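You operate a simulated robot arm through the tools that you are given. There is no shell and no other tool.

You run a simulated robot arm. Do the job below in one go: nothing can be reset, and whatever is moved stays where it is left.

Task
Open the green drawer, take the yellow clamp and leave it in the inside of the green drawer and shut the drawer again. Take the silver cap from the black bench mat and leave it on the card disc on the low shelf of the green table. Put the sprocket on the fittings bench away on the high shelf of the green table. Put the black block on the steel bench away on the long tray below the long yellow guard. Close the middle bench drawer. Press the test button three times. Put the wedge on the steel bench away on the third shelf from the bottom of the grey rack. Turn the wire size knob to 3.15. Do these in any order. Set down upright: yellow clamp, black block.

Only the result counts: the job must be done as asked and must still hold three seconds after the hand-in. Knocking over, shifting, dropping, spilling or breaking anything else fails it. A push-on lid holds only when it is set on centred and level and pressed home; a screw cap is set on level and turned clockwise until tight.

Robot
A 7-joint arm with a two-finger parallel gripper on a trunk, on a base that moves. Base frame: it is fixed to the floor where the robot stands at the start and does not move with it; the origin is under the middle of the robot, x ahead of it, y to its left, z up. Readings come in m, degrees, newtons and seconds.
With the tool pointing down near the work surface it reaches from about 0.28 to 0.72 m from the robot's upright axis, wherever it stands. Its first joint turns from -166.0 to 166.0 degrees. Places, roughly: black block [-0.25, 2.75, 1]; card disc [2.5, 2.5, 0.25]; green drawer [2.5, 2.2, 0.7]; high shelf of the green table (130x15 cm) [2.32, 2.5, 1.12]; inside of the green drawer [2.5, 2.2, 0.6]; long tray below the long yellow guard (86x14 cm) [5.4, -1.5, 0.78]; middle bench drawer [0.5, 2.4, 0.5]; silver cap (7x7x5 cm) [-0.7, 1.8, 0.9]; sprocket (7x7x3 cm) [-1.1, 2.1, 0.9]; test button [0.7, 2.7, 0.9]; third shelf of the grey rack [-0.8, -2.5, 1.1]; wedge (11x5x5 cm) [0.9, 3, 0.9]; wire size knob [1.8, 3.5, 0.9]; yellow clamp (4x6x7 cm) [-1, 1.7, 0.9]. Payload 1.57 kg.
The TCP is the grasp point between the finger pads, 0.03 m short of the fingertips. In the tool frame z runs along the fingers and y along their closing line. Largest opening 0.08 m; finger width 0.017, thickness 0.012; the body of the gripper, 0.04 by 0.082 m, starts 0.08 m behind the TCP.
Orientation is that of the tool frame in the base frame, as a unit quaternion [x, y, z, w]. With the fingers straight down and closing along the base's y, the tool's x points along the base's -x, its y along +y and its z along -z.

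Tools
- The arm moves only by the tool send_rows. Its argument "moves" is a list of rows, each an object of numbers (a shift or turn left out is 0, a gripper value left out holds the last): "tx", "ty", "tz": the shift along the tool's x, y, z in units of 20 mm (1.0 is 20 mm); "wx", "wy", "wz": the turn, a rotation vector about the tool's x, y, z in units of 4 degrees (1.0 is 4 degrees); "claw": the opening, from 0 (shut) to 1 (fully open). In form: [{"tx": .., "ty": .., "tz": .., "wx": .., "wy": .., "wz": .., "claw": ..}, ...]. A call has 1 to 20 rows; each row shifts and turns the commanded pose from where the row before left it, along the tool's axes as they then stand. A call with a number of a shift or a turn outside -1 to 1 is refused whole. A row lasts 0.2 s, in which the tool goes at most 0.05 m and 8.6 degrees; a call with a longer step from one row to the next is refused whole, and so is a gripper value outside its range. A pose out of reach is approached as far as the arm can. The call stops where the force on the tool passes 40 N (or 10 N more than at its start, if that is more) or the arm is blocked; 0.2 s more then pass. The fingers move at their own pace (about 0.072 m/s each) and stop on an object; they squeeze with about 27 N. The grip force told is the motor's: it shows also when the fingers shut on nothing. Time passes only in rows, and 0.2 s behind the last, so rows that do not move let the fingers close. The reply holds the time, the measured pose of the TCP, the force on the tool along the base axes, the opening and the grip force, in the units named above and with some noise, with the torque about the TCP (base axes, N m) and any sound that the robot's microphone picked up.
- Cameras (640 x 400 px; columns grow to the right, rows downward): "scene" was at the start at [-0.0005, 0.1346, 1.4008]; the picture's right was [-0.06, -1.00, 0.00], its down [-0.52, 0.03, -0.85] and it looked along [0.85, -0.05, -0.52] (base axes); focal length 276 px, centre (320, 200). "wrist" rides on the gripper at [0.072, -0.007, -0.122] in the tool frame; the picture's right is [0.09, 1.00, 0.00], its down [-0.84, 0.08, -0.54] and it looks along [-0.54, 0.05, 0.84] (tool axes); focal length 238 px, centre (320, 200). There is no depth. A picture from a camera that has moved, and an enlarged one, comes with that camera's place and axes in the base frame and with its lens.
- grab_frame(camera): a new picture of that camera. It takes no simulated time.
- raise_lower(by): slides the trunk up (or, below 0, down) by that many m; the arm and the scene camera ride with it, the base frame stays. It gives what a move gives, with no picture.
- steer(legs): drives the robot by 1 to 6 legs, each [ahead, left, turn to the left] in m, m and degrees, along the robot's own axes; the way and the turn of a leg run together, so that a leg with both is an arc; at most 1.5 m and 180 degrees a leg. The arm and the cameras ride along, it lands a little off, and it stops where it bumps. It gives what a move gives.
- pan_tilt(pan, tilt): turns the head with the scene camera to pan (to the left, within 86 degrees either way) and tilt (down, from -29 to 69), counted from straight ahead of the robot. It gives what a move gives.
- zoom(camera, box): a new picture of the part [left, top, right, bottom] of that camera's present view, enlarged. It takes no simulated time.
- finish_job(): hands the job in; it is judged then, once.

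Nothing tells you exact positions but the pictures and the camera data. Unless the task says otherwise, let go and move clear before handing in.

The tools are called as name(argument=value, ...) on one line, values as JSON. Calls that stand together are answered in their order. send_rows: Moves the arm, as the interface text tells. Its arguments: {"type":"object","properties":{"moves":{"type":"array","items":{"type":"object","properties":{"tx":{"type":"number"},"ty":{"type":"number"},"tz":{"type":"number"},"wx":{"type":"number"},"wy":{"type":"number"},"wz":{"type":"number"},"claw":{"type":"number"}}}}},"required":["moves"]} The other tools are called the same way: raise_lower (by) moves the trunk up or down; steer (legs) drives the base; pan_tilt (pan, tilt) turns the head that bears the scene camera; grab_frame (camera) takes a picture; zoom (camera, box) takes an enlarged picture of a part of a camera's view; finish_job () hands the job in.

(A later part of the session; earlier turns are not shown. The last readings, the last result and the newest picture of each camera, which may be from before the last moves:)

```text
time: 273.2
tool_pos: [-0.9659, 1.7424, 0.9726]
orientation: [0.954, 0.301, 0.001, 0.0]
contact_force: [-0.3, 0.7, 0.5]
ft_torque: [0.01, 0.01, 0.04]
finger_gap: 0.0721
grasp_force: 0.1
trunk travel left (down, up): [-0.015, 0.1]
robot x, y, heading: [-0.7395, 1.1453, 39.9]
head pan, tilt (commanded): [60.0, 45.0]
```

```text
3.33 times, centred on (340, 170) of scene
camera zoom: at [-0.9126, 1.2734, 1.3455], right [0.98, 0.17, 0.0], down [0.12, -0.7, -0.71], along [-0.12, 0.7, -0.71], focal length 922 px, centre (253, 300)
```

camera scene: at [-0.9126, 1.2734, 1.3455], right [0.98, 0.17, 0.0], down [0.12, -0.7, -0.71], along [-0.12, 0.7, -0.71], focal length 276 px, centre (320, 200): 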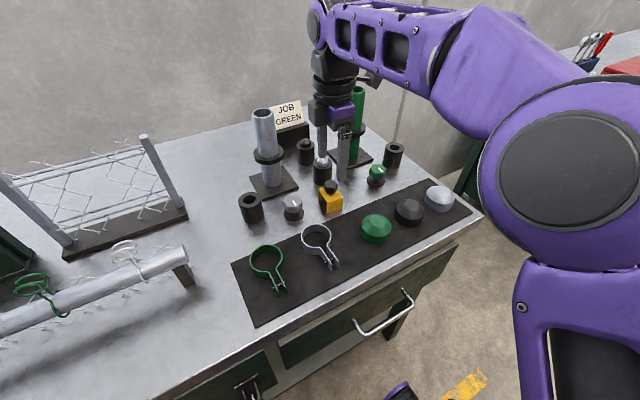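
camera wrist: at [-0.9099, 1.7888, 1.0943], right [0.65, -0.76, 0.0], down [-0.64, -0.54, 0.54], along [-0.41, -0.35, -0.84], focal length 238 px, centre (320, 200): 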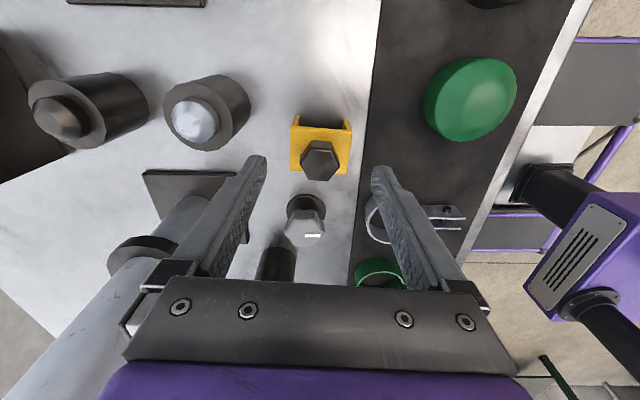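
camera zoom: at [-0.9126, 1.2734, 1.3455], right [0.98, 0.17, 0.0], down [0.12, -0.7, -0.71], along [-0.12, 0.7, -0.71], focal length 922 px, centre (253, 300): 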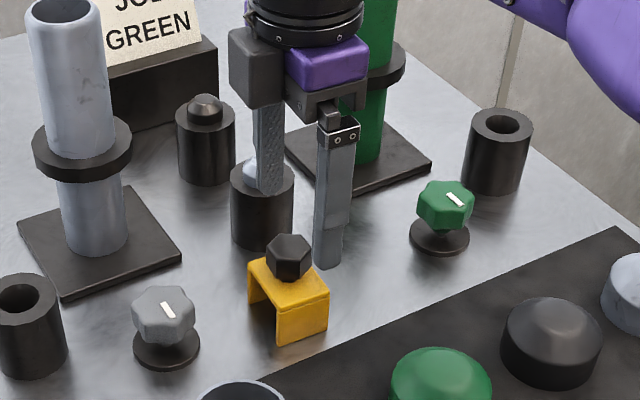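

The tool is centred on the clamp with both fingers clear of the neighbours. I'll descend to grip height.

send_rows(moves=[{"tz": 0.6}, {"tz": 0.6}, {"tz": 0.6}, {"tz": 0.6}, {"tz": 0.6}, {"tz": 0.5}, {"tz": 0.3}, {}])

grab_frame(camera="wrist")

zoom(camera="scene", box=[260, 110, 420, 230])

```text
time: 275.0
tool_pos: [-0.9655, 1.7433, 0.8959]
orientation: [0.954, 0.301, 0.001, 0.0]
contact_force: [-0.3, 0.9, -0.7]
ft_torque: [-0.05, 0.05, 0.02]
finger_gap: 0.0722
grasp_force: 0.0
trunk travel left (down, up): [-0.015, 0.1]
robot x, y, heading: [-0.7396, 1.1459, 39.9]
head pan, tilt (commanded): [60.0, 45.0]
```

```text
taken
camera wrist: at [-0.9095, 1.7889, 1.0177], right [0.65, -0.76, 0.0], down [-0.64, -0.54, 0.54], along [-0.41, -0.35, -0.84], focal length 238 px, centre (320, 200)
```

wrist: 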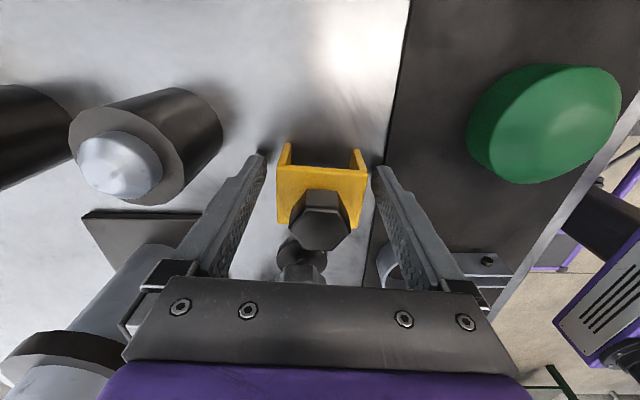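

```text
3.33 times, centred on (340, 170) of scene
camera zoom: at [-0.9126, 1.2734, 1.3455], right [0.98, 0.17, 0.0], down [0.12, -0.7, -0.71], along [-0.12, 0.7, -0.71], focal length 922 px, centre (253, 300)
```

zoom: 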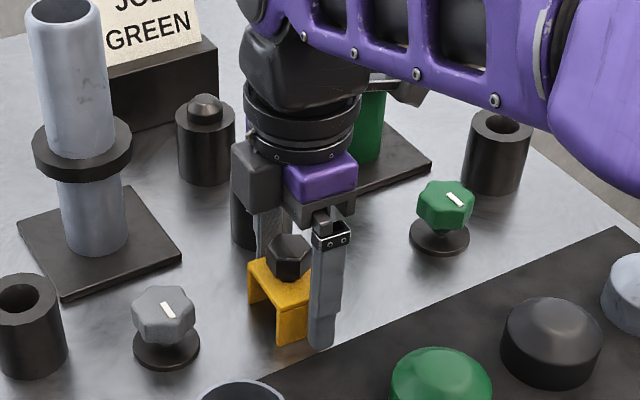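

The fingers straddle the clamp's plates. Closing now.

send_rows(moves=[{"claw": 0}, {"claw": 0}, {"claw": 0}, {"claw": 0}, {"claw": 0}])

send_rows(moves=[{"tz": -0.15}, {"tz": -0.15}, {"tz": -0.2}, {"tz": -0.2}, {}])

grab_frame(camera="wrist")

```text
time: 276.2
tool_pos: [-0.9666, 1.7423, 0.8965]
orientation: [0.954, 0.301, 0.001, 0.0]
contact_force: [0.4, -0.1, -0.5]
ft_torque: [0.01, 0.03, 0.03]
finger_gap: 0.0515
grasp_force: 27.5
trunk travel left (down, up): [-0.015, 0.1]
robot x, y, heading: [-0.7421, 1.1449, 39.9]
head pan, tilt (commanded): [60.0, 45.0]
```

```text
time: 277.4
tool_pos: [-0.968, 1.7422, 0.9097]
orientation: [0.954, 0.301, 0.0, 0.0]
contact_force: [-0.4, -0.3, -1.8]
ft_torque: [0.02, 0.01, 0.01]
finger_gap: 0.0514
grasp_force: 27.2
trunk travel left (down, up): [-0.015, 0.1]
robot x, y, heading: [-0.739, 1.147, 39.8]
head pan, tilt (commanded): [60.0, 45.0]
```

```text
taken
camera wrist: at [-0.9109, 1.7893, 1.0312], right [0.65, -0.76, 0.0], down [-0.64, -0.54, 0.54], along [-0.41, -0.35, -0.84], focal length 238 px, centre (320, 200)
```

wrist: 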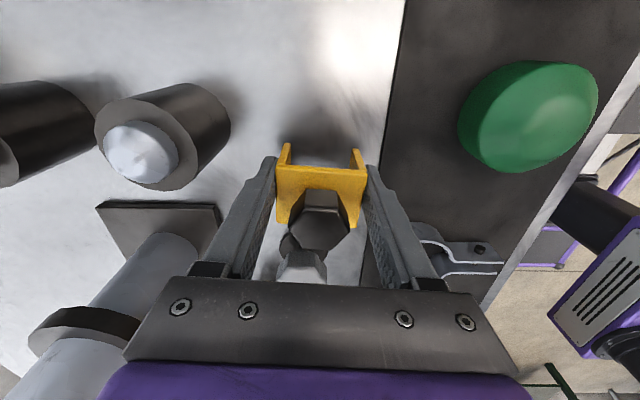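

The clamp is held (51 mm gap). I'll lift it 12 cm and back the base away from the bench.

send_rows(moves=[{"tz": -0.4}, {"tz": -0.7}, {"tz": -0.8}, {"tz": -0.8}, {"tz": -0.8}, {"tz": -0.8}, {"tz": -0.8}, {"tz": -0.5}, {}])

steer(legs=[[0.1, -0.5, 0]])

grab_frame(camera="scene")

grab_frame(camera="wrist")

```text
time: 279.4
tool_pos: [-0.9669, 1.7414, 1.0232]
orientation: [0.954, 0.301, 0.001, 0.001]
contact_force: [-0.2, -0.4, -1.8]
ft_torque: [0.02, 0.01, 0.0]
finger_gap: 0.0515
grasp_force: 26.9
trunk travel left (down, up): [-0.015, 0.1]
robot x, y, heading: [-0.7343, 1.1432, 40.2]
head pan, tilt (commanded): [60.0, 45.0]
```

```text
time: 284.7
tool_pos: [-0.5691, 1.4191, 1.0232]
orientation: [0.953, 0.304, 0.001, 0.001]
contact_force: [0.2, -0.1, -1.7]
ft_torque: [0.02, -0.01, 0.0]
finger_gap: 0.0519
grasp_force: 27.0
trunk travel left (down, up): [-0.015, 0.1]
robot x, y, heading: [-0.3316, 0.8192, 40.2]
head pan, tilt (commanded): [60.0, 45.0]
```

```text
taken
camera scene: at [-0.5117, 0.9511, 1.3455], right [0.98, 0.18, 0.0], down [0.13, -0.7, -0.71], along [-0.13, 0.7, -0.71], focal length 276 px, centre (320, 200)
```

scene: 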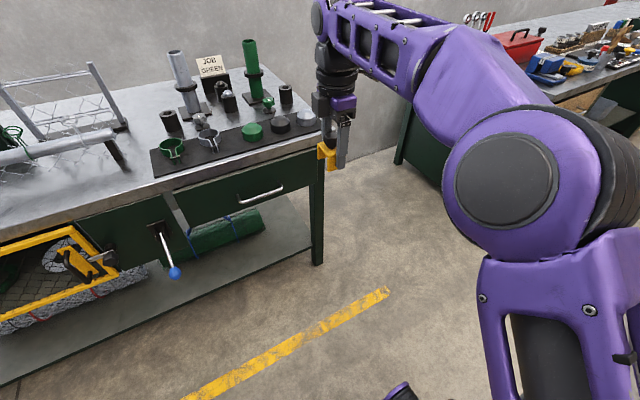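

```text
taken
camera wrist: at [-0.5136, 1.4664, 1.1443], right [0.65, -0.76, 0.0], down [-0.64, -0.55, 0.54], along [-0.41, -0.35, -0.84], focal length 238 px, centre (320, 200)
```

wrist: 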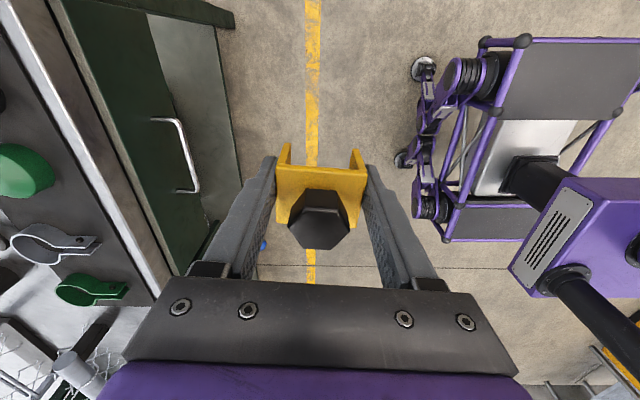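

The clamp is in hand, clear of the bench. I'll swing the arm round to the front of the robot for the trip to the drawer.

send_rows(moves=[{"tx": 0.531, "ty": 0.834, "wz": 0.516}, {"tx": 0.561, "ty": 0.814, "wz": 0.516}, {"tx": 0.59, "ty": 0.794, "wz": 0.516}, {"tx": 0.618, "ty": 0.772, "wz": 0.516}, {"tx": 0.646, "ty": 0.749, "wz": 0.516}, {"tx": 0.672, "ty": 0.726, "wz": 0.516}, {"tx": 0.698, "ty": 0.701, "wz": 0.516}, {"tx": 0.723, "ty": 0.675, "wz": 0.516}, {"tx": 0.746, "ty": 0.649, "wz": 0.516}, {"tx": 0.769, "ty": 0.622, "wz": 0.516}, {"tx": 0.791, "ty": 0.594, "wz": 0.516}, {"tx": 0.812, "ty": 0.565, "wz": 0.516}, {"tx": 0.832, "ty": 0.535, "wz": 0.516}, {"tx": 0.85, "ty": 0.505, "wz": 0.516}, {"tx": 0.868, "ty": 0.474, "wz": 0.516}, {"tx": 0.885, "ty": 0.442, "wz": 0.516}, {"tx": 0.9, "ty": 0.41, "wz": 0.516}, {"tx": 0.914, "ty": 0.377, "wz": 0.516}, {"tx": 0.927, "ty": 0.344, "wz": 0.516}, {"tx": 0.939, "ty": 0.311, "wz": 0.516}])

send_rows(moves=[{"tx": 0.949, "ty": 0.277, "wz": 0.516}, {"tx": 0.959, "ty": 0.242, "wz": 0.516}, {"tx": 0.967, "ty": 0.208, "wz": 0.516}, {"tx": 0.974, "ty": 0.173, "wz": 0.516}, {"tx": 0.979, "ty": 0.138, "wz": 0.516}, {"tx": 0.984, "ty": 0.102, "wz": 0.516}, {"tx": 0.987, "ty": 0.067, "wz": 0.516}, {"tx": 0.988, "ty": 0.031, "wz": 0.516}, {"tx": 0.989, "ty": -0.004, "wz": 0.516}, {"tx": 0.988, "ty": -0.04, "wz": 0.516}, {"tx": 0.986, "ty": -0.075, "wz": 0.516}, {"tx": 0.983, "ty": -0.111, "wz": 0.516}])

```text
time: 288.9
tool_pos: [-0.2021, 1.2722, 1.0233]
orientation: [0.999, -0.051, 0.001, 0.0]
contact_force: [-0.1, 0.1, -1.5]
ft_torque: [-0.05, -0.02, 0.02]
finger_gap: 0.0521
grasp_force: 26.7
trunk travel left (down, up): [-0.015, 0.1]
robot x, y, heading: [-0.3424, 0.8283, 40.5]
head pan, tilt (commanded): [60.0, 45.0]
```

```text
time: 291.5
tool_pos: [0.0182, 1.1823, 1.0239]
orientation: [0.965, -0.263, 0.002, 0.0]
contact_force: [0.9, -0.5, -1.9]
ft_torque: [-0.01, -0.03, -0.02]
finger_gap: 0.0515
grasp_force: 27.5
trunk travel left (down, up): [-0.015, 0.1]
robot x, y, heading: [-0.3382, 0.8224, 40.4]
head pan, tilt (commanded): [60.0, 45.0]
```

Clamp ahead of me; now driving back around the stool and through the corridor to the drawer.

steer(legs=[[0.63, -0.65, 0], [0.635, -0.655, -0.8]])

pan_tilt(pan=20, tilt=35)

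grab_frame(camera="scene")

```text
time: 304.4
tool_pos: [1.8332, 1.0128, 1.0237]
orientation: [0.963, -0.27, 0.001, 0.0]
contact_force: [0.7, -0.5, -1.2]
ft_torque: [0.0, -0.03, 0.01]
finger_gap: 0.0516
grasp_force: 27.1
trunk travel left (down, up): [-0.015, 0.1]
robot x, y, heading: [1.4722, 0.6587, 39.5]
head pan, tilt (commanded): [60.0, 45.0]
```

```text
time: 305.5
tool_pos: [1.8336, 1.0137, 1.0234]
orientation: [0.963, -0.27, 0.0, 0.0]
contact_force: [0.7, 0.3, -0.6]
ft_torque: [0.0, -0.01, -0.01]
finger_gap: 0.0519
grasp_force: 27.0
trunk travel left (down, up): [-0.015, 0.1]
robot x, y, heading: [1.4717, 0.6583, 39.3]
head pan, tilt (commanded): [20.0, 35.0]
```

```text
taken
camera scene: at [1.3588, 0.7847, 1.3603], right [0.86, -0.51, 0.0], down [-0.29, -0.5, -0.82], along [0.41, 0.71, -0.57], focal length 276 px, centre (320, 200)
```

scene: 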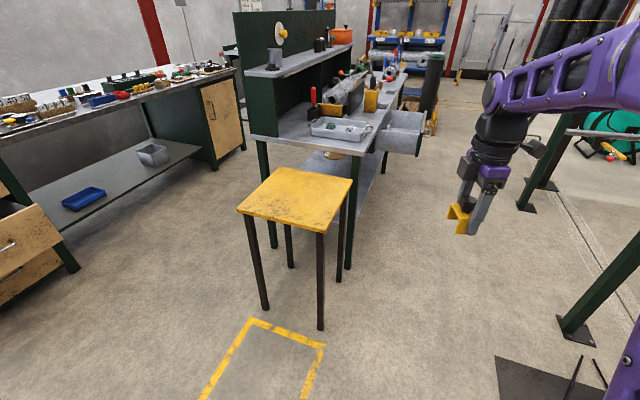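

The corridor is clear and the open drawer is visible. I'll drive forward past the stool, then sidestep away from the table.

steer(legs=[[1.42, -0.03, 0.3], [0.11, -0.28, 0]])

pan_tilt(pan=55, tilt=45)

grab_frame(camera="scene")

```text
time: 315.4
tool_pos: [3.235, 1.7072, 1.0236]
orientation: [0.958, -0.287, 0.001, 0.0]
contact_force: [-1.2, -0.9, -1.3]
ft_torque: [0.0, -0.03, 0.05]
finger_gap: 0.0518
grasp_force: 27.1
trunk travel left (down, up): [-0.015, 0.1]
robot x, y, heading: [2.8613, 1.365, 37.6]
head pan, tilt (commanded): [20.0, 35.0]
```

```text
time: 316.4
tool_pos: [3.2343, 1.7068, 1.024]
orientation: [0.958, -0.288, 0.001, 0.001]
contact_force: [0.3, -0.2, -2.0]
ft_torque: [0.0, -0.01, -0.02]
finger_gap: 0.0518
grasp_force: 26.7
trunk travel left (down, up): [-0.015, 0.1]
robot x, y, heading: [2.8576, 1.3684, 37.4]
head pan, tilt (commanded): [55.0, 45.0]
```

```text
taken
camera scene: at [2.7009, 1.5024, 1.3456], right [1.0, 0.04, 0.0], down [0.03, -0.71, -0.71], along [-0.03, 0.71, -0.71], focal length 276 px, centre (320, 200)
```

scene: 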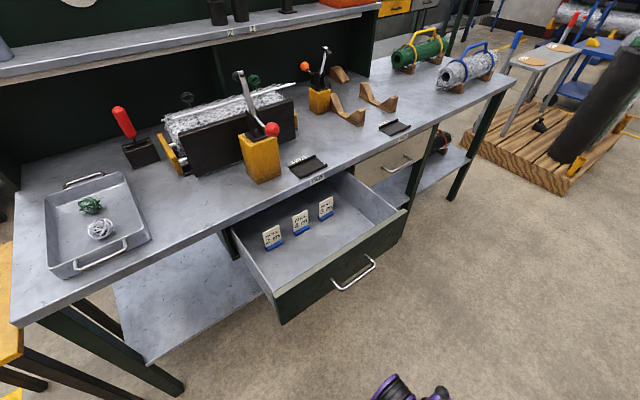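

The drawer's front area (between the cards and the front panel) is free for the clamp, target (2.689, 1.975). I'll swing the arm left over the drawer at the present height.

send_rows(moves=[{"tx": -0.972, "ty": 0.125, "wz": -0.5895}, {"tx": -0.976, "ty": 0.084, "wz": -0.5895}, {"tx": -0.979, "ty": 0.044, "wz": -0.5895}, {"tx": -0.98, "ty": 0.004, "wz": -0.5895}, {"tx": -0.979, "ty": -0.036, "wz": -0.5895}, {"tx": -0.977, "ty": -0.077, "wz": -0.5895}, {"tx": -0.973, "ty": -0.117, "wz": -0.5895}, {"tx": -0.967, "ty": -0.157, "wz": -0.5895}, {"tx": -0.96, "ty": -0.196, "wz": -0.5895}, {"tx": -0.951, "ty": -0.236, "wz": -0.5895}, {"tx": -0.941, "ty": -0.275, "wz": -0.5895}, {"tx": -0.929, "ty": -0.313, "wz": -0.5895}, {"tx": -0.915, "ty": -0.351, "wz": -0.5895}, {"tx": -0.9, "ty": -0.388, "wz": -0.5895}, {"tx": -0.883, "ty": -0.425, "wz": -0.5895}, {"tx": -0.865, "ty": -0.461, "wz": -0.5895}, {"tx": -0.845, "ty": -0.496, "wz": -0.5895}, {"tx": -0.824, "ty": -0.531, "wz": -0.5895}, {"tx": -0.801, "ty": -0.564, "wz": -0.5895}, {"tx": -0.777, "ty": -0.597, "wz": -0.5895}])

send_rows(moves=[{"tx": -0.752, "ty": -0.628, "wz": -0.5895}, {"tx": -0.726, "ty": -0.658, "wz": -0.5895}, {"tx": -0.698, "ty": -0.688, "wz": -0.5895}, {"tx": -0.669, "ty": -0.716, "wz": -0.5895}, {"tx": -0.639, "ty": -0.743, "wz": -0.5895}, {"tx": -0.608, "ty": -0.769, "wz": -0.5895}, {"tx": -0.576, "ty": -0.793, "wz": -0.5895}, {"tx": -0.543, "ty": -0.816, "wz": -0.5895}, {"tx": -0.509, "ty": -0.838, "wz": -0.5895}, {"tx": -0.474, "ty": -0.858, "wz": -0.5895}, {"tx": -0.438, "ty": -0.877, "wz": -0.5895}, {}])

grab_frame(camera="wrist")

grab_frame(camera="scene")

```text
time: 320.6
tool_pos: [2.8828, 1.8798, 1.0237]
orientation: [0.993, 0.12, 0.001, 0.0]
contact_force: [-0.6, -0.5, -1.1]
ft_torque: [0.01, -0.01, 0.0]
finger_gap: 0.0517
grasp_force: 27.1
trunk travel left (down, up): [-0.015, 0.1]
robot x, y, heading: [2.86, 1.3649, 37.4]
head pan, tilt (commanded): [55.0, 45.0]
```

```text
time: 323.2
tool_pos: [2.687, 1.9743, 1.0241]
orientation: [0.94, 0.34, 0.001, 0.0]
contact_force: [0.1, 0.0, -1.5]
ft_torque: [-0.03, 0.02, -0.01]
finger_gap: 0.0517
grasp_force: 27.1
trunk travel left (down, up): [-0.015, 0.1]
robot x, y, heading: [2.8605, 1.3633, 37.5]
head pan, tilt (commanded): [55.0, 45.0]
```

```text
taken
camera wrist: at [2.7382, 2.0251, 1.1446], right [0.71, -0.71, 0.0], down [-0.59, -0.59, 0.54], along [-0.38, -0.38, -0.84], focal length 238 px, centre (320, 200)
```

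wrist: 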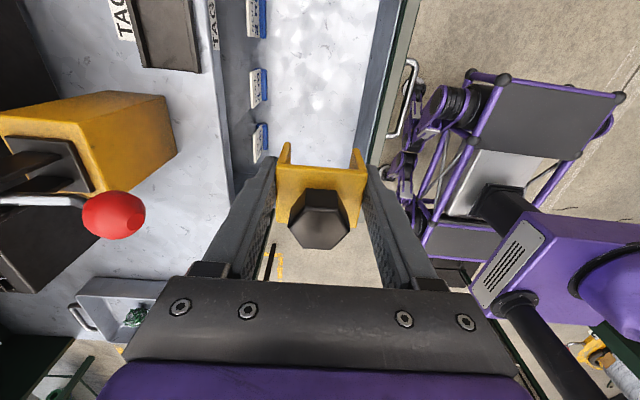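

```text
taken
camera scene: at [2.7007, 1.5025, 1.3455], right [1.0, 0.04, 0.0], down [0.03, -0.71, -0.71], along [-0.03, 0.71, -0.71], focal length 276 px, centre (320, 200)
```

scene: 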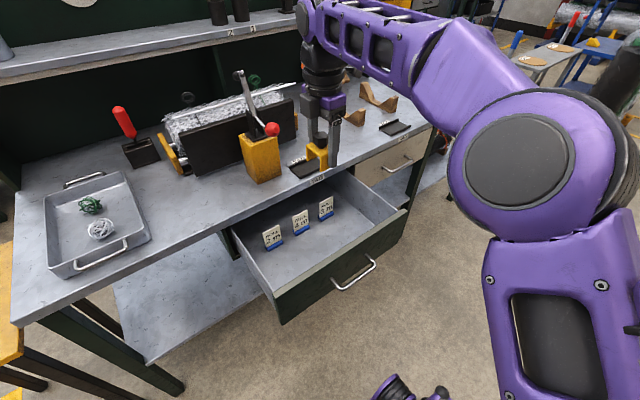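

The clamp hangs over the middle of the free strip in the drawer. I'll lower it straight down 0.30 m and check before touching down.

send_rows(moves=[{"tz": 0.6}, {"tz": 1}, {"tz": 1}, {"tz": 1}, {"tz": 1}, {"tz": 1}, {"tz": 1}, {"tz": 1}, {"tz": 1}, {"tz": 1}, {"tz": 1}, {"tz": 1}, {"tz": 1}, {"tz": 1}, {"tz": 0.8}, {}])

grab_frame(camera="wrist")

grab_frame(camera="scene")

```text
time: 326.6
tool_pos: [2.6884, 1.9725, 0.7347]
orientation: [0.94, 0.341, 0.001, 0.0]
contact_force: [-1.1, -0.8, -1.4]
ft_torque: [-0.03, -0.02, -0.03]
finger_gap: 0.0518
grasp_force: 27.0
trunk travel left (down, up): [-0.015, 0.1]
robot x, y, heading: [2.8604, 1.3643, 37.7]
head pan, tilt (commanded): [55.0, 45.0]
```

```text
taken
camera wrist: at [2.7403, 2.0238, 0.8567], right [0.71, -0.71, 0.0], down [-0.59, -0.59, 0.54], along [-0.38, -0.38, -0.84], focal length 238 px, centre (320, 200)
```

wrist: 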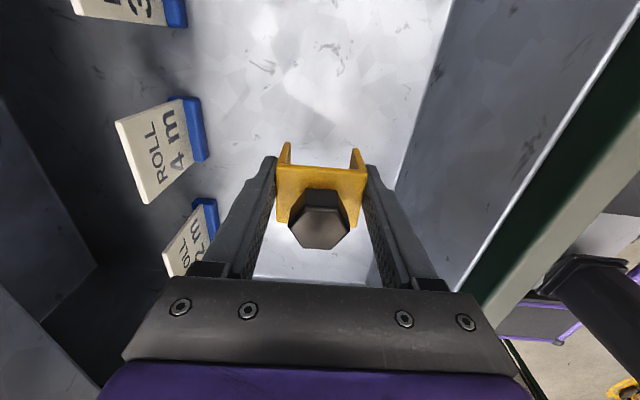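

```text
taken
camera scene: at [2.7007, 1.5025, 1.3455], right [1.0, 0.04, 0.0], down [0.03, -0.71, -0.71], along [-0.03, 0.71, -0.71], focal length 276 px, centre (320, 200)
```

scene: 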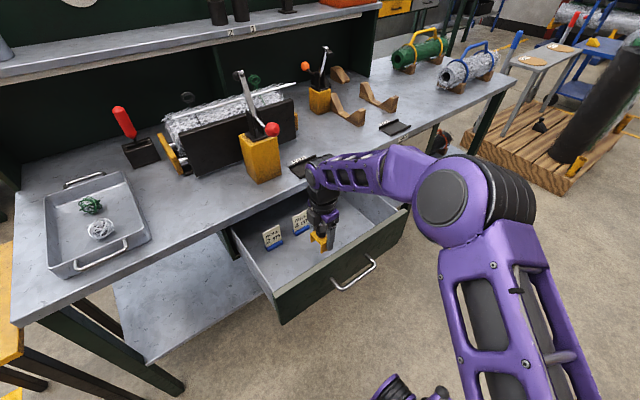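

The clamp is inside the drawer, clear of the cards and the front panel. I'll lower it gently until the floor takes its weight.

send_rows(moves=[{"tz": 0.5}, {"tz": 0.5}, {"tz": 0.3}, {}])

send_rows(moves=[{"tz": 0.25}, {"tz": 0.2}, {}])

```text
time: 327.6
tool_pos: [2.6888, 1.9722, 0.7096]
orientation: [0.94, 0.34, 0.0, 0.001]
contact_force: [0.4, -0.5, -1.8]
ft_torque: [0.03, 0.01, 0.02]
finger_gap: 0.0517
grasp_force: 26.9
trunk travel left (down, up): [-0.015, 0.1]
robot x, y, heading: [2.859, 1.365, 37.3]
head pan, tilt (commanded): [55.0, 45.0]
```

```text
time: 328.4
tool_pos: [2.6884, 1.9741, 0.7]
orientation: [0.94, 0.34, 0.0, 0.001]
contact_force: [-0.4, 0.2, -2.5]
ft_torque: [0.0, -0.03, -0.01]
finger_gap: 0.0515
grasp_force: 27.1
trunk travel left (down, up): [-0.015, 0.1]
robot x, y, heading: [2.8646, 1.3653, 37.4]
head pan, tilt (commanded): [55.0, 45.0]
```

send_rows(moves=[{"tz": 0.2}, {"tz": 0.2}, {}])

grab_frame(camera="wrist")

```text
time: 329.2
tool_pos: [2.6884, 1.9742, 0.6923]
orientation: [0.94, 0.34, 0.001, 0.001]
contact_force: [0.2, 0.3, -2.7]
ft_torque: [-0.02, 0.0, -0.05]
finger_gap: 0.0513
grasp_force: 26.9
trunk travel left (down, up): [-0.015, 0.1]
robot x, y, heading: [2.8591, 1.3673, 37.3]
head pan, tilt (commanded): [55.0, 45.0]
```

```text
taken
camera wrist: at [2.7402, 2.0243, 0.8129], right [0.71, -0.71, 0.0], down [-0.59, -0.59, 0.54], along [-0.38, -0.38, -0.84], focal length 238 px, centre (320, 200)
```

wrist: 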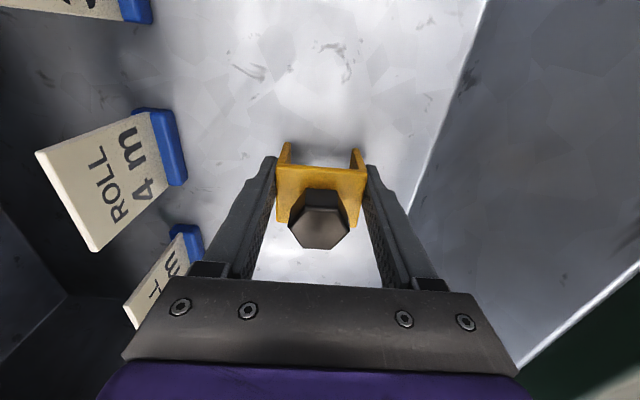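

Not yet touching; I'll keep lowering in 3–4 mm steps.

send_rows(moves=[{"tz": 0.2}, {"tz": 0.2}, {}])

send_rows(moves=[{"tz": 0.15}, {"tz": 0.15}, {}])

```text
time: 330.0
tool_pos: [2.6888, 1.9736, 0.6839]
orientation: [0.94, 0.34, 0.001, 0.0]
contact_force: [0.4, 0.3, -2.1]
ft_torque: [-0.06, -0.02, 0.0]
finger_gap: 0.0519
grasp_force: 27.2
trunk travel left (down, up): [-0.015, 0.1]
robot x, y, heading: [2.8592, 1.3682, 37.5]
head pan, tilt (commanded): [55.0, 45.0]
```

```text
time: 330.8
tool_pos: [2.688, 1.9741, 0.6807]
orientation: [0.94, 0.34, 0.001, -0.003]
contact_force: [-1.9, -2.3, 17.5]
ft_torque: [-0.65, 0.04, -0.07]
finger_gap: 0.0516
grasp_force: 27.0
trunk travel left (down, up): [-0.015, 0.1]
robot x, y, heading: [2.8602, 1.3707, 37.8]
head pan, tilt (commanded): [55.0, 45.0]
```

The clamp is on the drawer floor (17 N). I'll ease off 2 mm, open the fingers and rise.

send_rows(moves=[{"tz": -0.1}, {}, {"claw": 0.85}, {"claw": 0.85}, {"claw": 0.85}, {}])

grab_frame(camera="wrist")

send_rows(moves=[{"tz": -0.3}, {"tz": -0.6}, {"tz": -0.8}, {"tz": -1}, {"tz": -1}, {"tz": -1}, {"tz": -1}, {"tz": -1}])

grab_frame(camera="wrist")

```text
time: 332.2
tool_pos: [2.6883, 1.9729, 0.6797]
orientation: [0.94, 0.34, 0.001, 0.001]
contact_force: [-0.1, 0.3, 0.5]
ft_torque: [0.0, -0.01, 0.0]
finger_gap: 0.068
grasp_force: 0.1
trunk travel left (down, up): [-0.015, 0.1]
robot x, y, heading: [2.863, 1.3673, 37.6]
head pan, tilt (commanded): [55.0, 45.0]
```

```text
taken
camera wrist: at [2.7409, 2.0242, 0.8011], right [0.71, -0.71, 0.0], down [-0.59, -0.59, 0.54], along [-0.38, -0.38, -0.84], focal length 238 px, centre (320, 200)
```

wrist: 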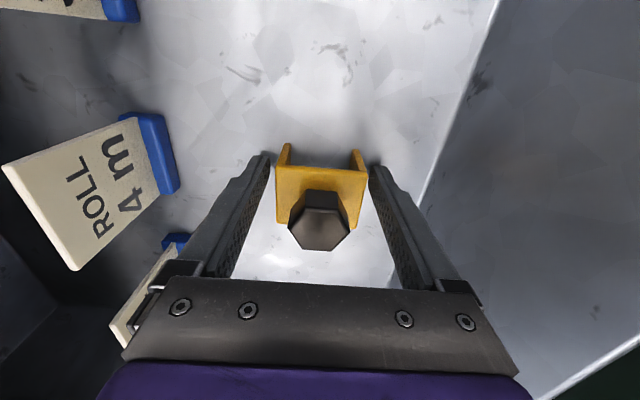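

```text
time: 334.0
tool_pos: [2.6882, 1.9739, 0.8136]
orientation: [0.941, 0.34, 0.0, 0.001]
contact_force: [0.0, 0.2, 0.1]
ft_torque: [-0.03, -0.01, 0.0]
finger_gap: 0.0682
grasp_force: 0.0
trunk travel left (down, up): [-0.015, 0.1]
robot x, y, heading: [2.8598, 1.3672, 37.5]
head pan, tilt (commanded): [55.0, 45.0]
```

```text
taken
camera wrist: at [2.7404, 2.0246, 0.9354], right [0.71, -0.71, 0.0], down [-0.59, -0.6, 0.54], along [-0.38, -0.38, -0.84], focal length 238 px, centre (320, 200)
```

wrist: 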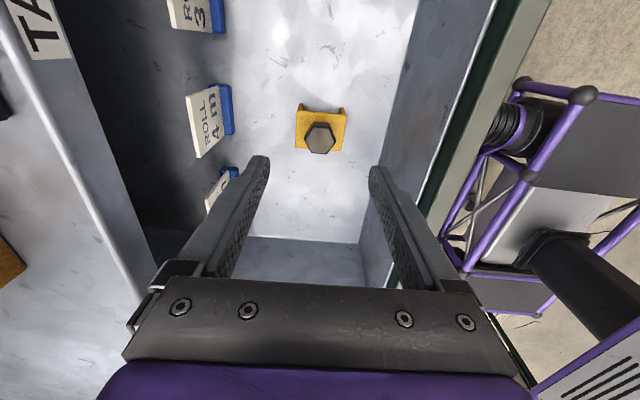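

The clamp stands upright in the drawer. Next I'll rise, move out in front of the handle with closed fingers, lower, and push the drawer shut slowly.

send_rows(moves=[{"tz": -1}, {"tz": -1}, {"tz": -1}, {"tz": -1}, {"tz": -1}, {"tz": -1}, {"ty": 1, "claw": 0}, {"ty": 1}, {"ty": 1}, {"ty": 1}, {"ty": 1}, {"ty": 1}, {"ty": 1}, {"ty": 1}, {"ty": 1}, {"ty": 1}, {"ty": 1}, {}])

grab_frame(camera="wrist")

grab_frame(camera="scene")

```text
time: 337.8
tool_pos: [2.8289, 1.804, 0.9335]
orientation: [0.94, 0.341, 0.0, 0.0]
contact_force: [0.6, 0.6, 0.6]
ft_torque: [0.01, -0.01, 0.03]
finger_gap: 0.0002
grasp_force: 21.1
trunk travel left (down, up): [-0.015, 0.1]
robot x, y, heading: [2.8617, 1.3646, 37.4]
head pan, tilt (commanded): [55.0, 45.0]
```

```text
taken
camera wrist: at [2.8806, 1.8547, 1.0554], right [0.71, -0.71, 0.0], down [-0.59, -0.59, 0.54], along [-0.38, -0.38, -0.84], focal length 238 px, centre (320, 200)
```

wrist: 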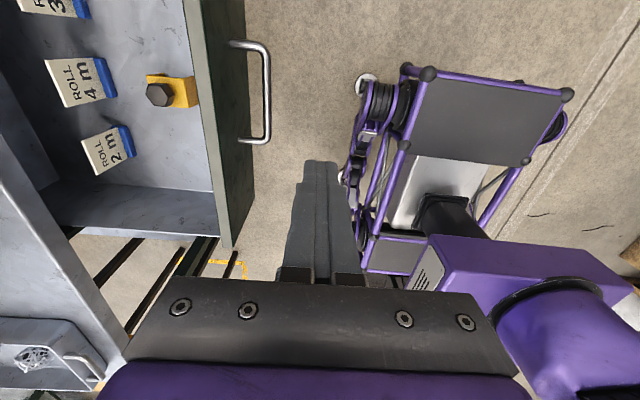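

```text
taken
camera scene: at [2.7008, 1.5023, 1.3455], right [1.0, 0.04, 0.0], down [0.03, -0.71, -0.71], along [-0.03, 0.71, -0.71], focal length 276 px, centre (320, 200)
```

scene: 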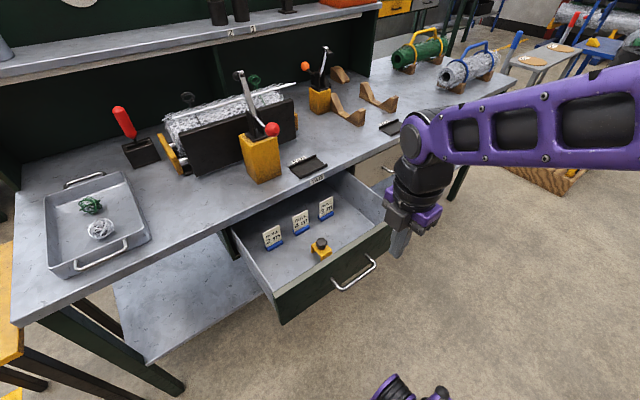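

The handle bar is 7.5 cm in front of the closed fingers. Lowering to handle height.

send_rows(moves=[{"tz": 1}, {"tz": 1}, {"tz": 1}, {"tz": 1}, {"tz": 1}, {"tz": 1}, {"tz": 1}, {"tz": 1}, {"tz": 1}, {"tz": 1}, {"tz": 1}, {"tz": 0.4}, {}])

grab_frame(camera="wrist")

grab_frame(camera="scene")

```text
time: 340.6
tool_pos: [2.8298, 1.8043, 0.7047]
orientation: [0.94, 0.341, 0.001, 0.001]
contact_force: [-0.3, 0.3, 0.3]
ft_torque: [0.01, 0.01, -0.01]
finger_gap: 0.0001
grasp_force: 21.0
trunk travel left (down, up): [-0.015, 0.1]
robot x, y, heading: [2.8608, 1.3675, 37.4]
head pan, tilt (commanded): [55.0, 45.0]
```

```text
taken
camera wrist: at [2.8809, 1.855, 0.8258], right [0.71, -0.71, 0.0], down [-0.59, -0.59, 0.54], along [-0.38, -0.38, -0.84], focal length 238 px, centre (320, 200)
```

wrist: 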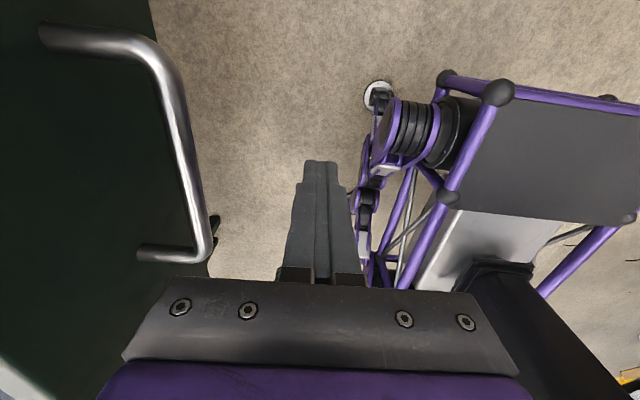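

```text
taken
camera scene: at [2.7008, 1.5024, 1.3455], right [1.0, 0.04, 0.0], down [0.03, -0.71, -0.71], along [-0.03, 0.71, -0.71], focal length 276 px, centre (320, 200)
```

scene: 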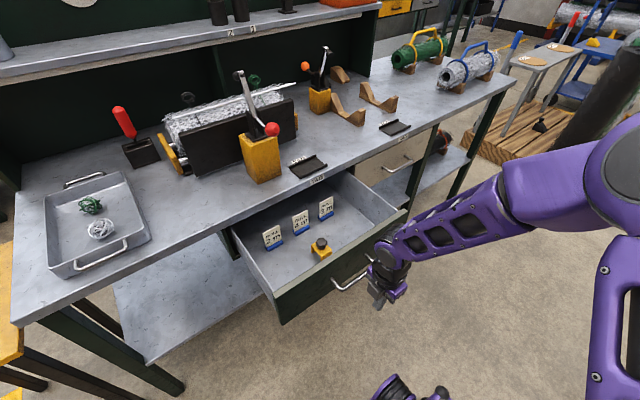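

The fingers are level with the bar. I'll push slowly toward the table (8 mm per step).

send_rows(moves=[{"ty": -0.4}, {"ty": -0.4}, {"ty": -0.4}, {"ty": -0.4}, {"ty": -0.4}, {"ty": -0.4}, {"ty": -0.3}, {"ty": -0.2}, {"ty": -0.2}, {"ty": -0.2}, {"ty": -0.2}, {"ty": -0.3}, {"ty": -0.3}, {"ty": -0.4}, {"ty": -0.4}, {"ty": -0.4}])

grab_frame(camera="scene")

```text
time: 344.0
tool_pos: [2.7605, 1.886, 0.7055]
orientation: [0.94, 0.341, 0.0, 0.0]
contact_force: [-0.2, -0.7, 0.6]
ft_torque: [0.01, -0.04, 0.02]
finger_gap: 0.0
grasp_force: 21.7
trunk travel left (down, up): [-0.015, 0.1]
robot x, y, heading: [2.8653, 1.3653, 37.4]
head pan, tilt (commanded): [55.0, 45.0]
```

```text
taken
camera scene: at [2.7007, 1.5023, 1.3455], right [1.0, 0.04, 0.0], down [0.03, -0.71, -0.71], along [-0.03, 0.71, -0.71], focal length 276 px, centre (320, 200)
```

scene: 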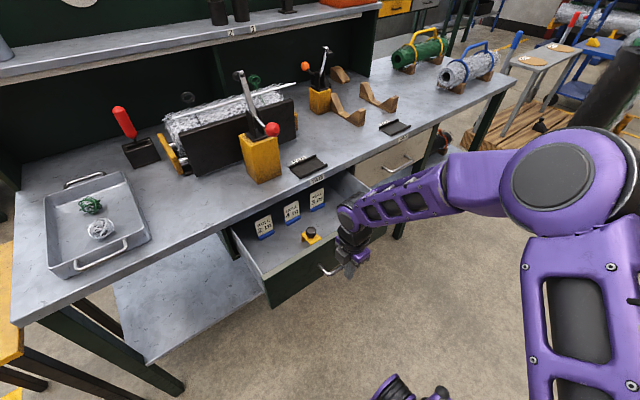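

The drawer is sliding in smoothly with everything inside standing. I'll continue pushing.

send_rows(moves=[{"ty": -0.4}, {"ty": -0.4}, {"ty": -0.4}, {"ty": -0.4}, {"ty": -0.4}, {"ty": -0.4}, {"ty": -0.4}, {"ty": -0.4}, {"ty": -0.4}, {"ty": -0.4}, {"ty": -0.4}, {"ty": -0.4}, {"ty": -0.4}, {"ty": -0.4}, {"ty": -0.4}, {"ty": -0.4}, {"ty": -0.4}, {"ty": -0.4}, {"ty": -0.4}, {"ty": -0.4}])

grab_frame(camera="scene")

```text
time: 348.2
tool_pos: [2.6588, 2.0074, 0.7058]
orientation: [0.94, 0.34, 0.0, 0.001]
contact_force: [-0.4, 0.5, -0.6]
ft_torque: [0.0, 0.0, 0.01]
finger_gap: 0.0001
grasp_force: 21.3
trunk travel left (down, up): [-0.015, 0.1]
robot x, y, heading: [2.8599, 1.3679, 37.5]
head pan, tilt (commanded): [55.0, 45.0]
```

```text
taken
camera scene: at [2.7008, 1.5023, 1.3455], right [1.0, 0.04, 0.0], down [0.03, -0.71, -0.71], along [-0.03, 0.71, -0.71], focal length 276 px, centre (320, 200)
```

scene: 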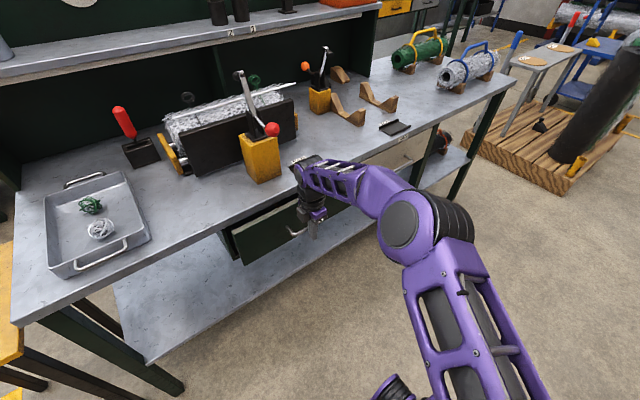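

Almost shut. I'll push the last few centimetres in 4–5 mm steps until it seats.

send_rows(moves=[{"ty": -0.25}, {"ty": -0.25}, {"ty": -0.25}, {"ty": -0.25}, {"ty": -0.25}, {"ty": -0.2}, {"ty": -0.2}, {"ty": -0.2}, {"ty": -0.2}, {}])

grab_frame(camera="scene")

grab_frame(camera="wrist")

```text
time: 350.0
tool_pos: [2.6385, 2.0301, 0.7053]
orientation: [0.94, 0.34, 0.002, 0.008]
contact_force: [6.6, -13.7, 12.0]
ft_torque: [0.31, 0.09, -0.07]
finger_gap: 0.0001
grasp_force: 21.5
trunk travel left (down, up): [-0.015, 0.1]
robot x, y, heading: [2.8646, 1.3662, 37.5]
head pan, tilt (commanded): [55.0, 45.0]
stopped in row 8: the force on the tool passed its limit at 46 N (the readings are from after the stop); the commanded pose is now the measured one
```

```text
taken
camera scene: at [2.7019, 1.5, 1.3461], right [1.0, 0.04, 0.0], down [0.03, -0.71, -0.71], along [-0.03, 0.71, -0.71], focal length 276 px, centre (320, 200)
```

scene: 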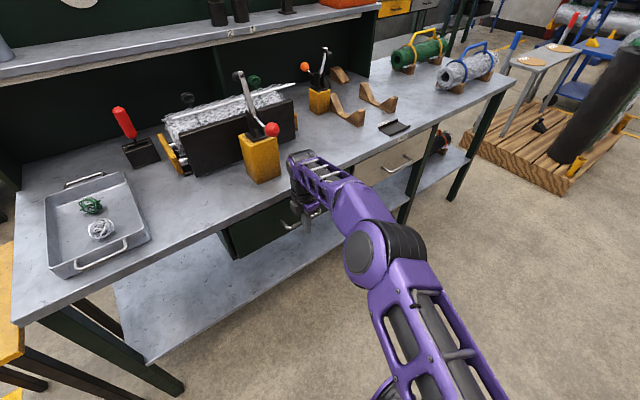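

```text
taken
camera wrist: at [2.6903, 2.0828, 0.8268], right [0.71, -0.71, 0.02], down [-0.6, -0.59, 0.54], along [-0.38, -0.39, -0.84], focal length 238 px, centre (320, 200)
```

wrist: 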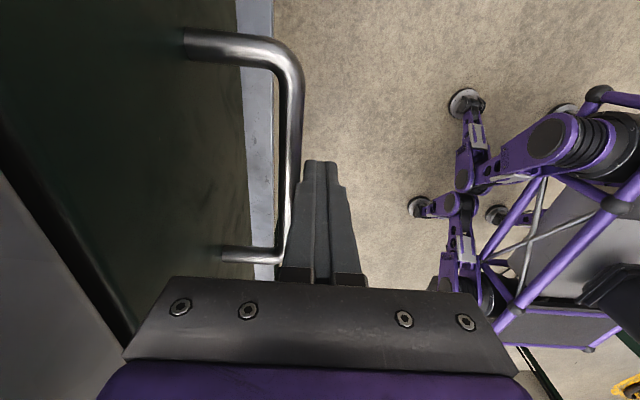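

The push met resistance (46 N); the drawer should be nearly or fully shut. I'll back off slightly and inspect.

send_rows(moves=[{"ty": 0.5}, {"ty": 1}, {"ty": 1}, {"ty": 1}, {"ty": 1}, {"ty": 1}, {"ty": 1}, {"ty": 1}])

grab_frame(camera="wrist")

grab_frame(camera="scene")

```text
time: 351.8
tool_pos: [2.7344, 1.9162, 0.7067]
orientation: [0.94, 0.341, 0.002, 0.008]
contact_force: [-0.6, 1.2, 0.5]
ft_torque: [0.02, 0.0, 0.0]
finger_gap: 0.0005
grasp_force: 21.2
trunk travel left (down, up): [-0.015, 0.1]
robot x, y, heading: [2.8627, 1.3669, 37.4]
head pan, tilt (commanded): [55.0, 45.0]
```

```text
taken
camera wrist: at [2.7857, 1.9684, 0.8273], right [0.71, -0.71, 0.02], down [-0.6, -0.59, 0.54], along [-0.38, -0.39, -0.84], focal length 238 px, centre (320, 200)
```

wrist: 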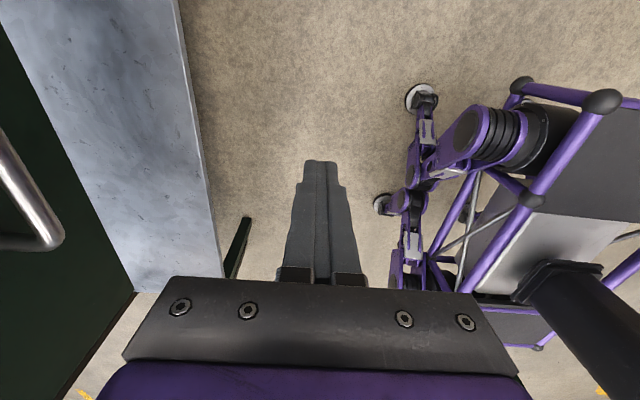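

```text
taken
camera scene: at [2.701, 1.502, 1.3455], right [1.0, 0.04, 0.0], down [0.03, -0.71, -0.71], along [-0.03, 0.71, -0.71], focal length 276 px, centre (320, 200)
```

scene: 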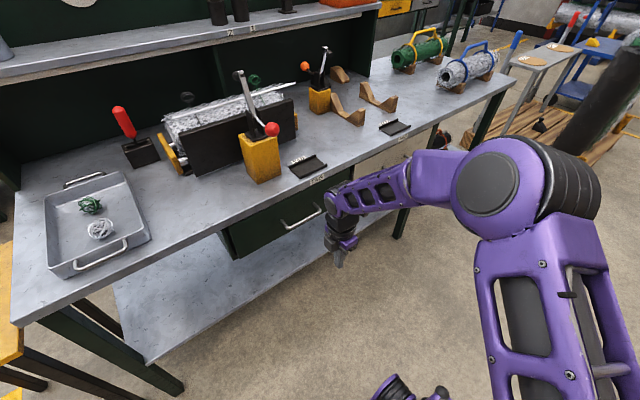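

zoom(camera="scene", box=[200, 150, 360, 270])

```text
3.33 times, centred on (280, 210) of scene
camera zoom: at [2.701, 1.502, 1.3455], right [1.0, 0.04, 0.0], down [0.03, -0.71, -0.71], along [-0.03, 0.71, -0.71], focal length 922 px, centre (453, 167)
```

zoom: 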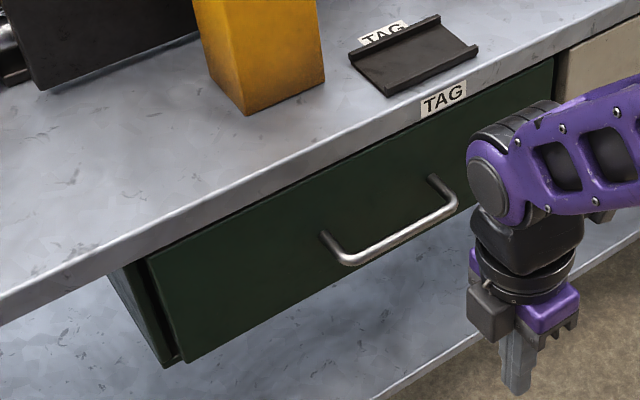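

The handle bar is back at its original position (2.629, 2.055), so the drawer is shut. Next I'll bring the arm to a natural front pose, then test whether it can reach a low, tilted pose like the one needed for the low shelf.

send_rows(moves=[{"tx": 0.423, "ty": 0.906, "tz": -0.4, "wz": 1}, {"tx": 0.485, "ty": 0.875, "tz": -0.4, "wz": 1}, {"tx": 0.545, "ty": 0.839, "tz": -0.4, "wz": 1}, {"tx": 0.602, "ty": 0.799, "tz": -0.4, "wz": 1}, {"tx": 0.656, "ty": 0.755, "tz": -0.4, "wz": 1}, {"tx": 0.707, "ty": 0.707, "tz": -0.4, "wz": 1}, {"tx": 0.755, "ty": 0.656, "tz": -0.4, "wz": 1}, {"tx": 0.799, "ty": 0.602, "tz": -0.4, "wz": 1}, {"tx": 0.839, "ty": 0.545, "tz": -0.4, "wz": 1}, {"tx": 0.875, "ty": 0.485, "tz": -0.4, "wz": 1}, {"tx": 0.906, "ty": 0.423, "tz": -0.4, "wz": 1}, {"tx": 0.934, "ty": 0.358, "tz": -0.4, "wz": 1}, {"tx": 0.956, "ty": 0.292, "tz": -0.4, "wz": 1}, {"tx": 0.974, "ty": 0.225, "tz": -0.4, "wz": 1}, {"tx": 0.988, "ty": 0.156, "tz": -0.4, "wz": 1}, {"tx": 0.996, "ty": 0.087, "tz": -0.4, "wz": 1}, {"tx": 1, "ty": 0.017, "tz": -0.4, "wz": 1}, {"tx": 0.999, "ty": -0.052, "tz": -0.4, "wz": 1}, {"tx": 0.993, "ty": -0.122, "tz": -0.4, "wz": 1}, {"tx": 0.982, "ty": -0.191, "tz": -0.4, "wz": 1}])

send_rows(moves=[{"tx": 0.966, "ty": -0.259, "wz": 1}, {"tx": 0.946, "ty": -0.326, "wz": 1}, {"tx": 0.921, "ty": -0.391, "wz": 1}, {"tx": 0.891, "ty": -0.454, "wz": 1}, {"tx": 0.857, "ty": -0.515, "wz": 1}, {"tx": 0.819, "ty": -0.574, "wz": 1}, {"tx": 0.777, "ty": -0.629, "wz": 1}, {"tx": 0.731, "ty": -0.682, "wz": 1}, {"tx": 0.682, "ty": -0.731, "wz": 1}, {"wz": 1}, {"wz": 1}, {"wz": 1}, {"wz": 1}, {"wz": 1}, {"wz": 1}, {"wz": 1}, {"wz": 1}, {"wz": 1}, {"wz": 1}, {"wz": 1}])

send_rows(moves=[{"wz": 1}, {"wz": 1}, {"wz": 1}, {"wz": 1}, {"wz": 1}, {"wz": 0.6}])

```text
time: 356.0
tool_pos: [3.0947, 1.7477, 0.8735]
orientation: [0.939, -0.345, 0.007, 0.005]
contact_force: [-0.2, 0.5, 0.3]
ft_torque: [-0.01, 0.0, 0.01]
finger_gap: 0.0003
grasp_force: 21.4
trunk travel left (down, up): [-0.015, 0.1]
robot x, y, heading: [2.8613, 1.3652, 37.5]
head pan, tilt (commanded): [55.0, 45.0]
```

```text
time: 360.2
tool_pos: [3.2582, 1.6715, 0.875]
orientation: [-0.497, 0.868, -0.008, 0.001]
contact_force: [0.3, -0.2, 0.5]
ft_torque: [-0.04, -0.01, 0.01]
finger_gap: 0.0
grasp_force: 21.1
trunk travel left (down, up): [-0.015, 0.1]
robot x, y, heading: [2.8622, 1.3645, 37.4]
head pan, tilt (commanded): [55.0, 45.0]
```

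```text
time: 361.6
tool_pos: [3.2587, 1.6709, 0.8746]
orientation: [-0.321, 0.947, -0.007, 0.002]
contact_force: [-0.1, 1.0, -0.8]
ft_torque: [-0.02, 0.02, 0.02]
finger_gap: 0.0
grasp_force: 21.3
trunk travel left (down, up): [-0.015, 0.1]
robot x, y, heading: [2.8561, 1.3657, 37.5]
head pan, tilt (commanded): [55.0, 45.0]
```

The arm is natural at the front again. I'll tilt the tool 45° forward and lower it here over open floor to test the low reach.

send_rows(moves=[{"wy": -1}, {"wy": -1}, {"wy": -1}, {"wy": -1}, {"wy": -1}, {"wy": -1}, {"wy": -1}, {"wy": -1}, {"wy": -1}, {"wy": -1}, {"wy": -1}, {"wy": -0.25}])

send_rows(moves=[{"tx": 0.65, "tz": 1}, {"tx": 0.65, "tz": 1}, {"tx": 0.65, "tz": 1}, {"tx": 0.65, "tz": 1}, {"tx": 0.65, "tz": 1}, {"tx": 0.65, "tz": 1}, {"tx": 0.65, "tz": 1}, {"tx": 0.65, "tz": 1}, {"tx": 0.65, "tz": 1}, {"tx": 0.65, "tz": 1}, {"tx": 0.65, "tz": 1}, {"tx": 0.65, "tz": 1}, {"tx": 0.65, "tz": 1}, {"tx": 0.65, "tz": 1}, {"tx": 0.65, "tz": 1}, {"tx": 0.65, "tz": 1}, {"tx": 0.65, "tz": 1}, {"tx": 0.65, "tz": 1}, {"tx": 0.65, "tz": 1}, {"tx": 0.65, "tz": 1}])

grab_frame(camera="scene")

```text
time: 364.2
tool_pos: [3.258, 1.6716, 0.8739]
orientation: [-0.299, 0.874, 0.116, 0.365]
contact_force: [-0.1, 0.2, 0.3]
ft_torque: [-0.02, -0.03, -0.02]
finger_gap: 0.0
grasp_force: 21.7
trunk travel left (down, up): [-0.015, 0.1]
robot x, y, heading: [2.8598, 1.3678, 37.3]
head pan, tilt (commanded): [55.0, 45.0]
```

```text
time: 368.4
tool_pos: [3.3416, 1.7259, 0.4067]
orientation: [-0.298, 0.874, 0.115, 0.365]
contact_force: [0.5, -0.6, -0.1]
ft_torque: [0.02, 0.01, 0.01]
finger_gap: 0.0001
grasp_force: 21.5
trunk travel left (down, up): [-0.015, 0.1]
robot x, y, heading: [2.8608, 1.3675, 37.5]
head pan, tilt (commanded): [55.0, 45.0]
```

```text
taken
camera scene: at [2.701, 1.5019, 1.3456], right [1.0, 0.04, 0.0], down [0.03, -0.71, -0.71], along [-0.03, 0.71, -0.71], focal length 276 px, centre (320, 200)
```

scene: 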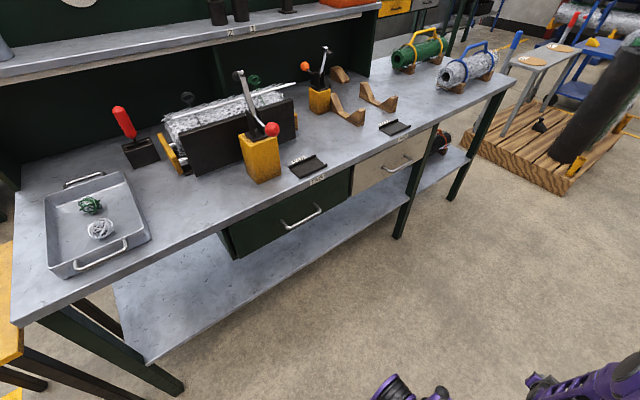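

The low tilted pose is reachable at 0.60 m. I'll probe a bit further out and lower.

send_rows(moves=[{"tx": -0.3, "tz": 0.9}, {"tx": -0.3, "tz": 0.9}, {"tx": -0.3, "tz": 0.9}, {"tx": -0.3, "tz": 0.9}, {"tx": -0.7, "tz": 0.7}, {"tx": -0.7, "tz": 0.7}])

zoom(camera="scene", box=[180, 150, 440, 312])

```text
time: 369.8
tool_pos: [3.427, 1.7909, 0.3728]
orientation: [-0.299, 0.874, 0.115, 0.364]
contact_force: [0.1, 0.5, 0.0]
ft_torque: [0.03, 0.02, 0.0]
finger_gap: 0.0
grasp_force: 21.1
trunk travel left (down, up): [-0.015, 0.1]
robot x, y, heading: [2.8646, 1.3632, 37.5]
head pan, tilt (commanded): [55.0, 45.0]
```

```text
2.46 times, centred on (310, 231) of scene
camera zoom: at [2.7011, 1.5019, 1.3456], right [1.0, 0.04, 0.0], down [0.03, -0.71, -0.71], along [-0.03, 0.71, -0.71], focal length 680 px, centre (345, 124)
```

zoom: 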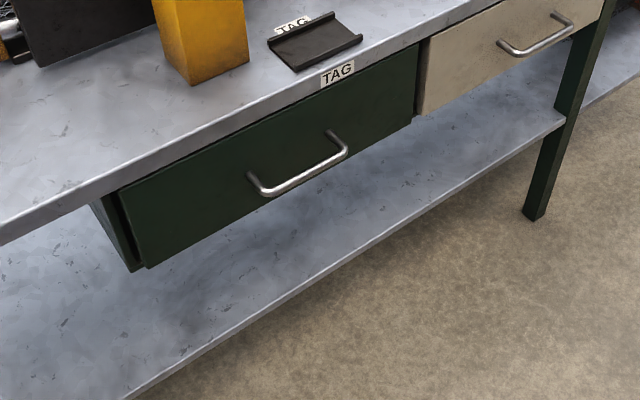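

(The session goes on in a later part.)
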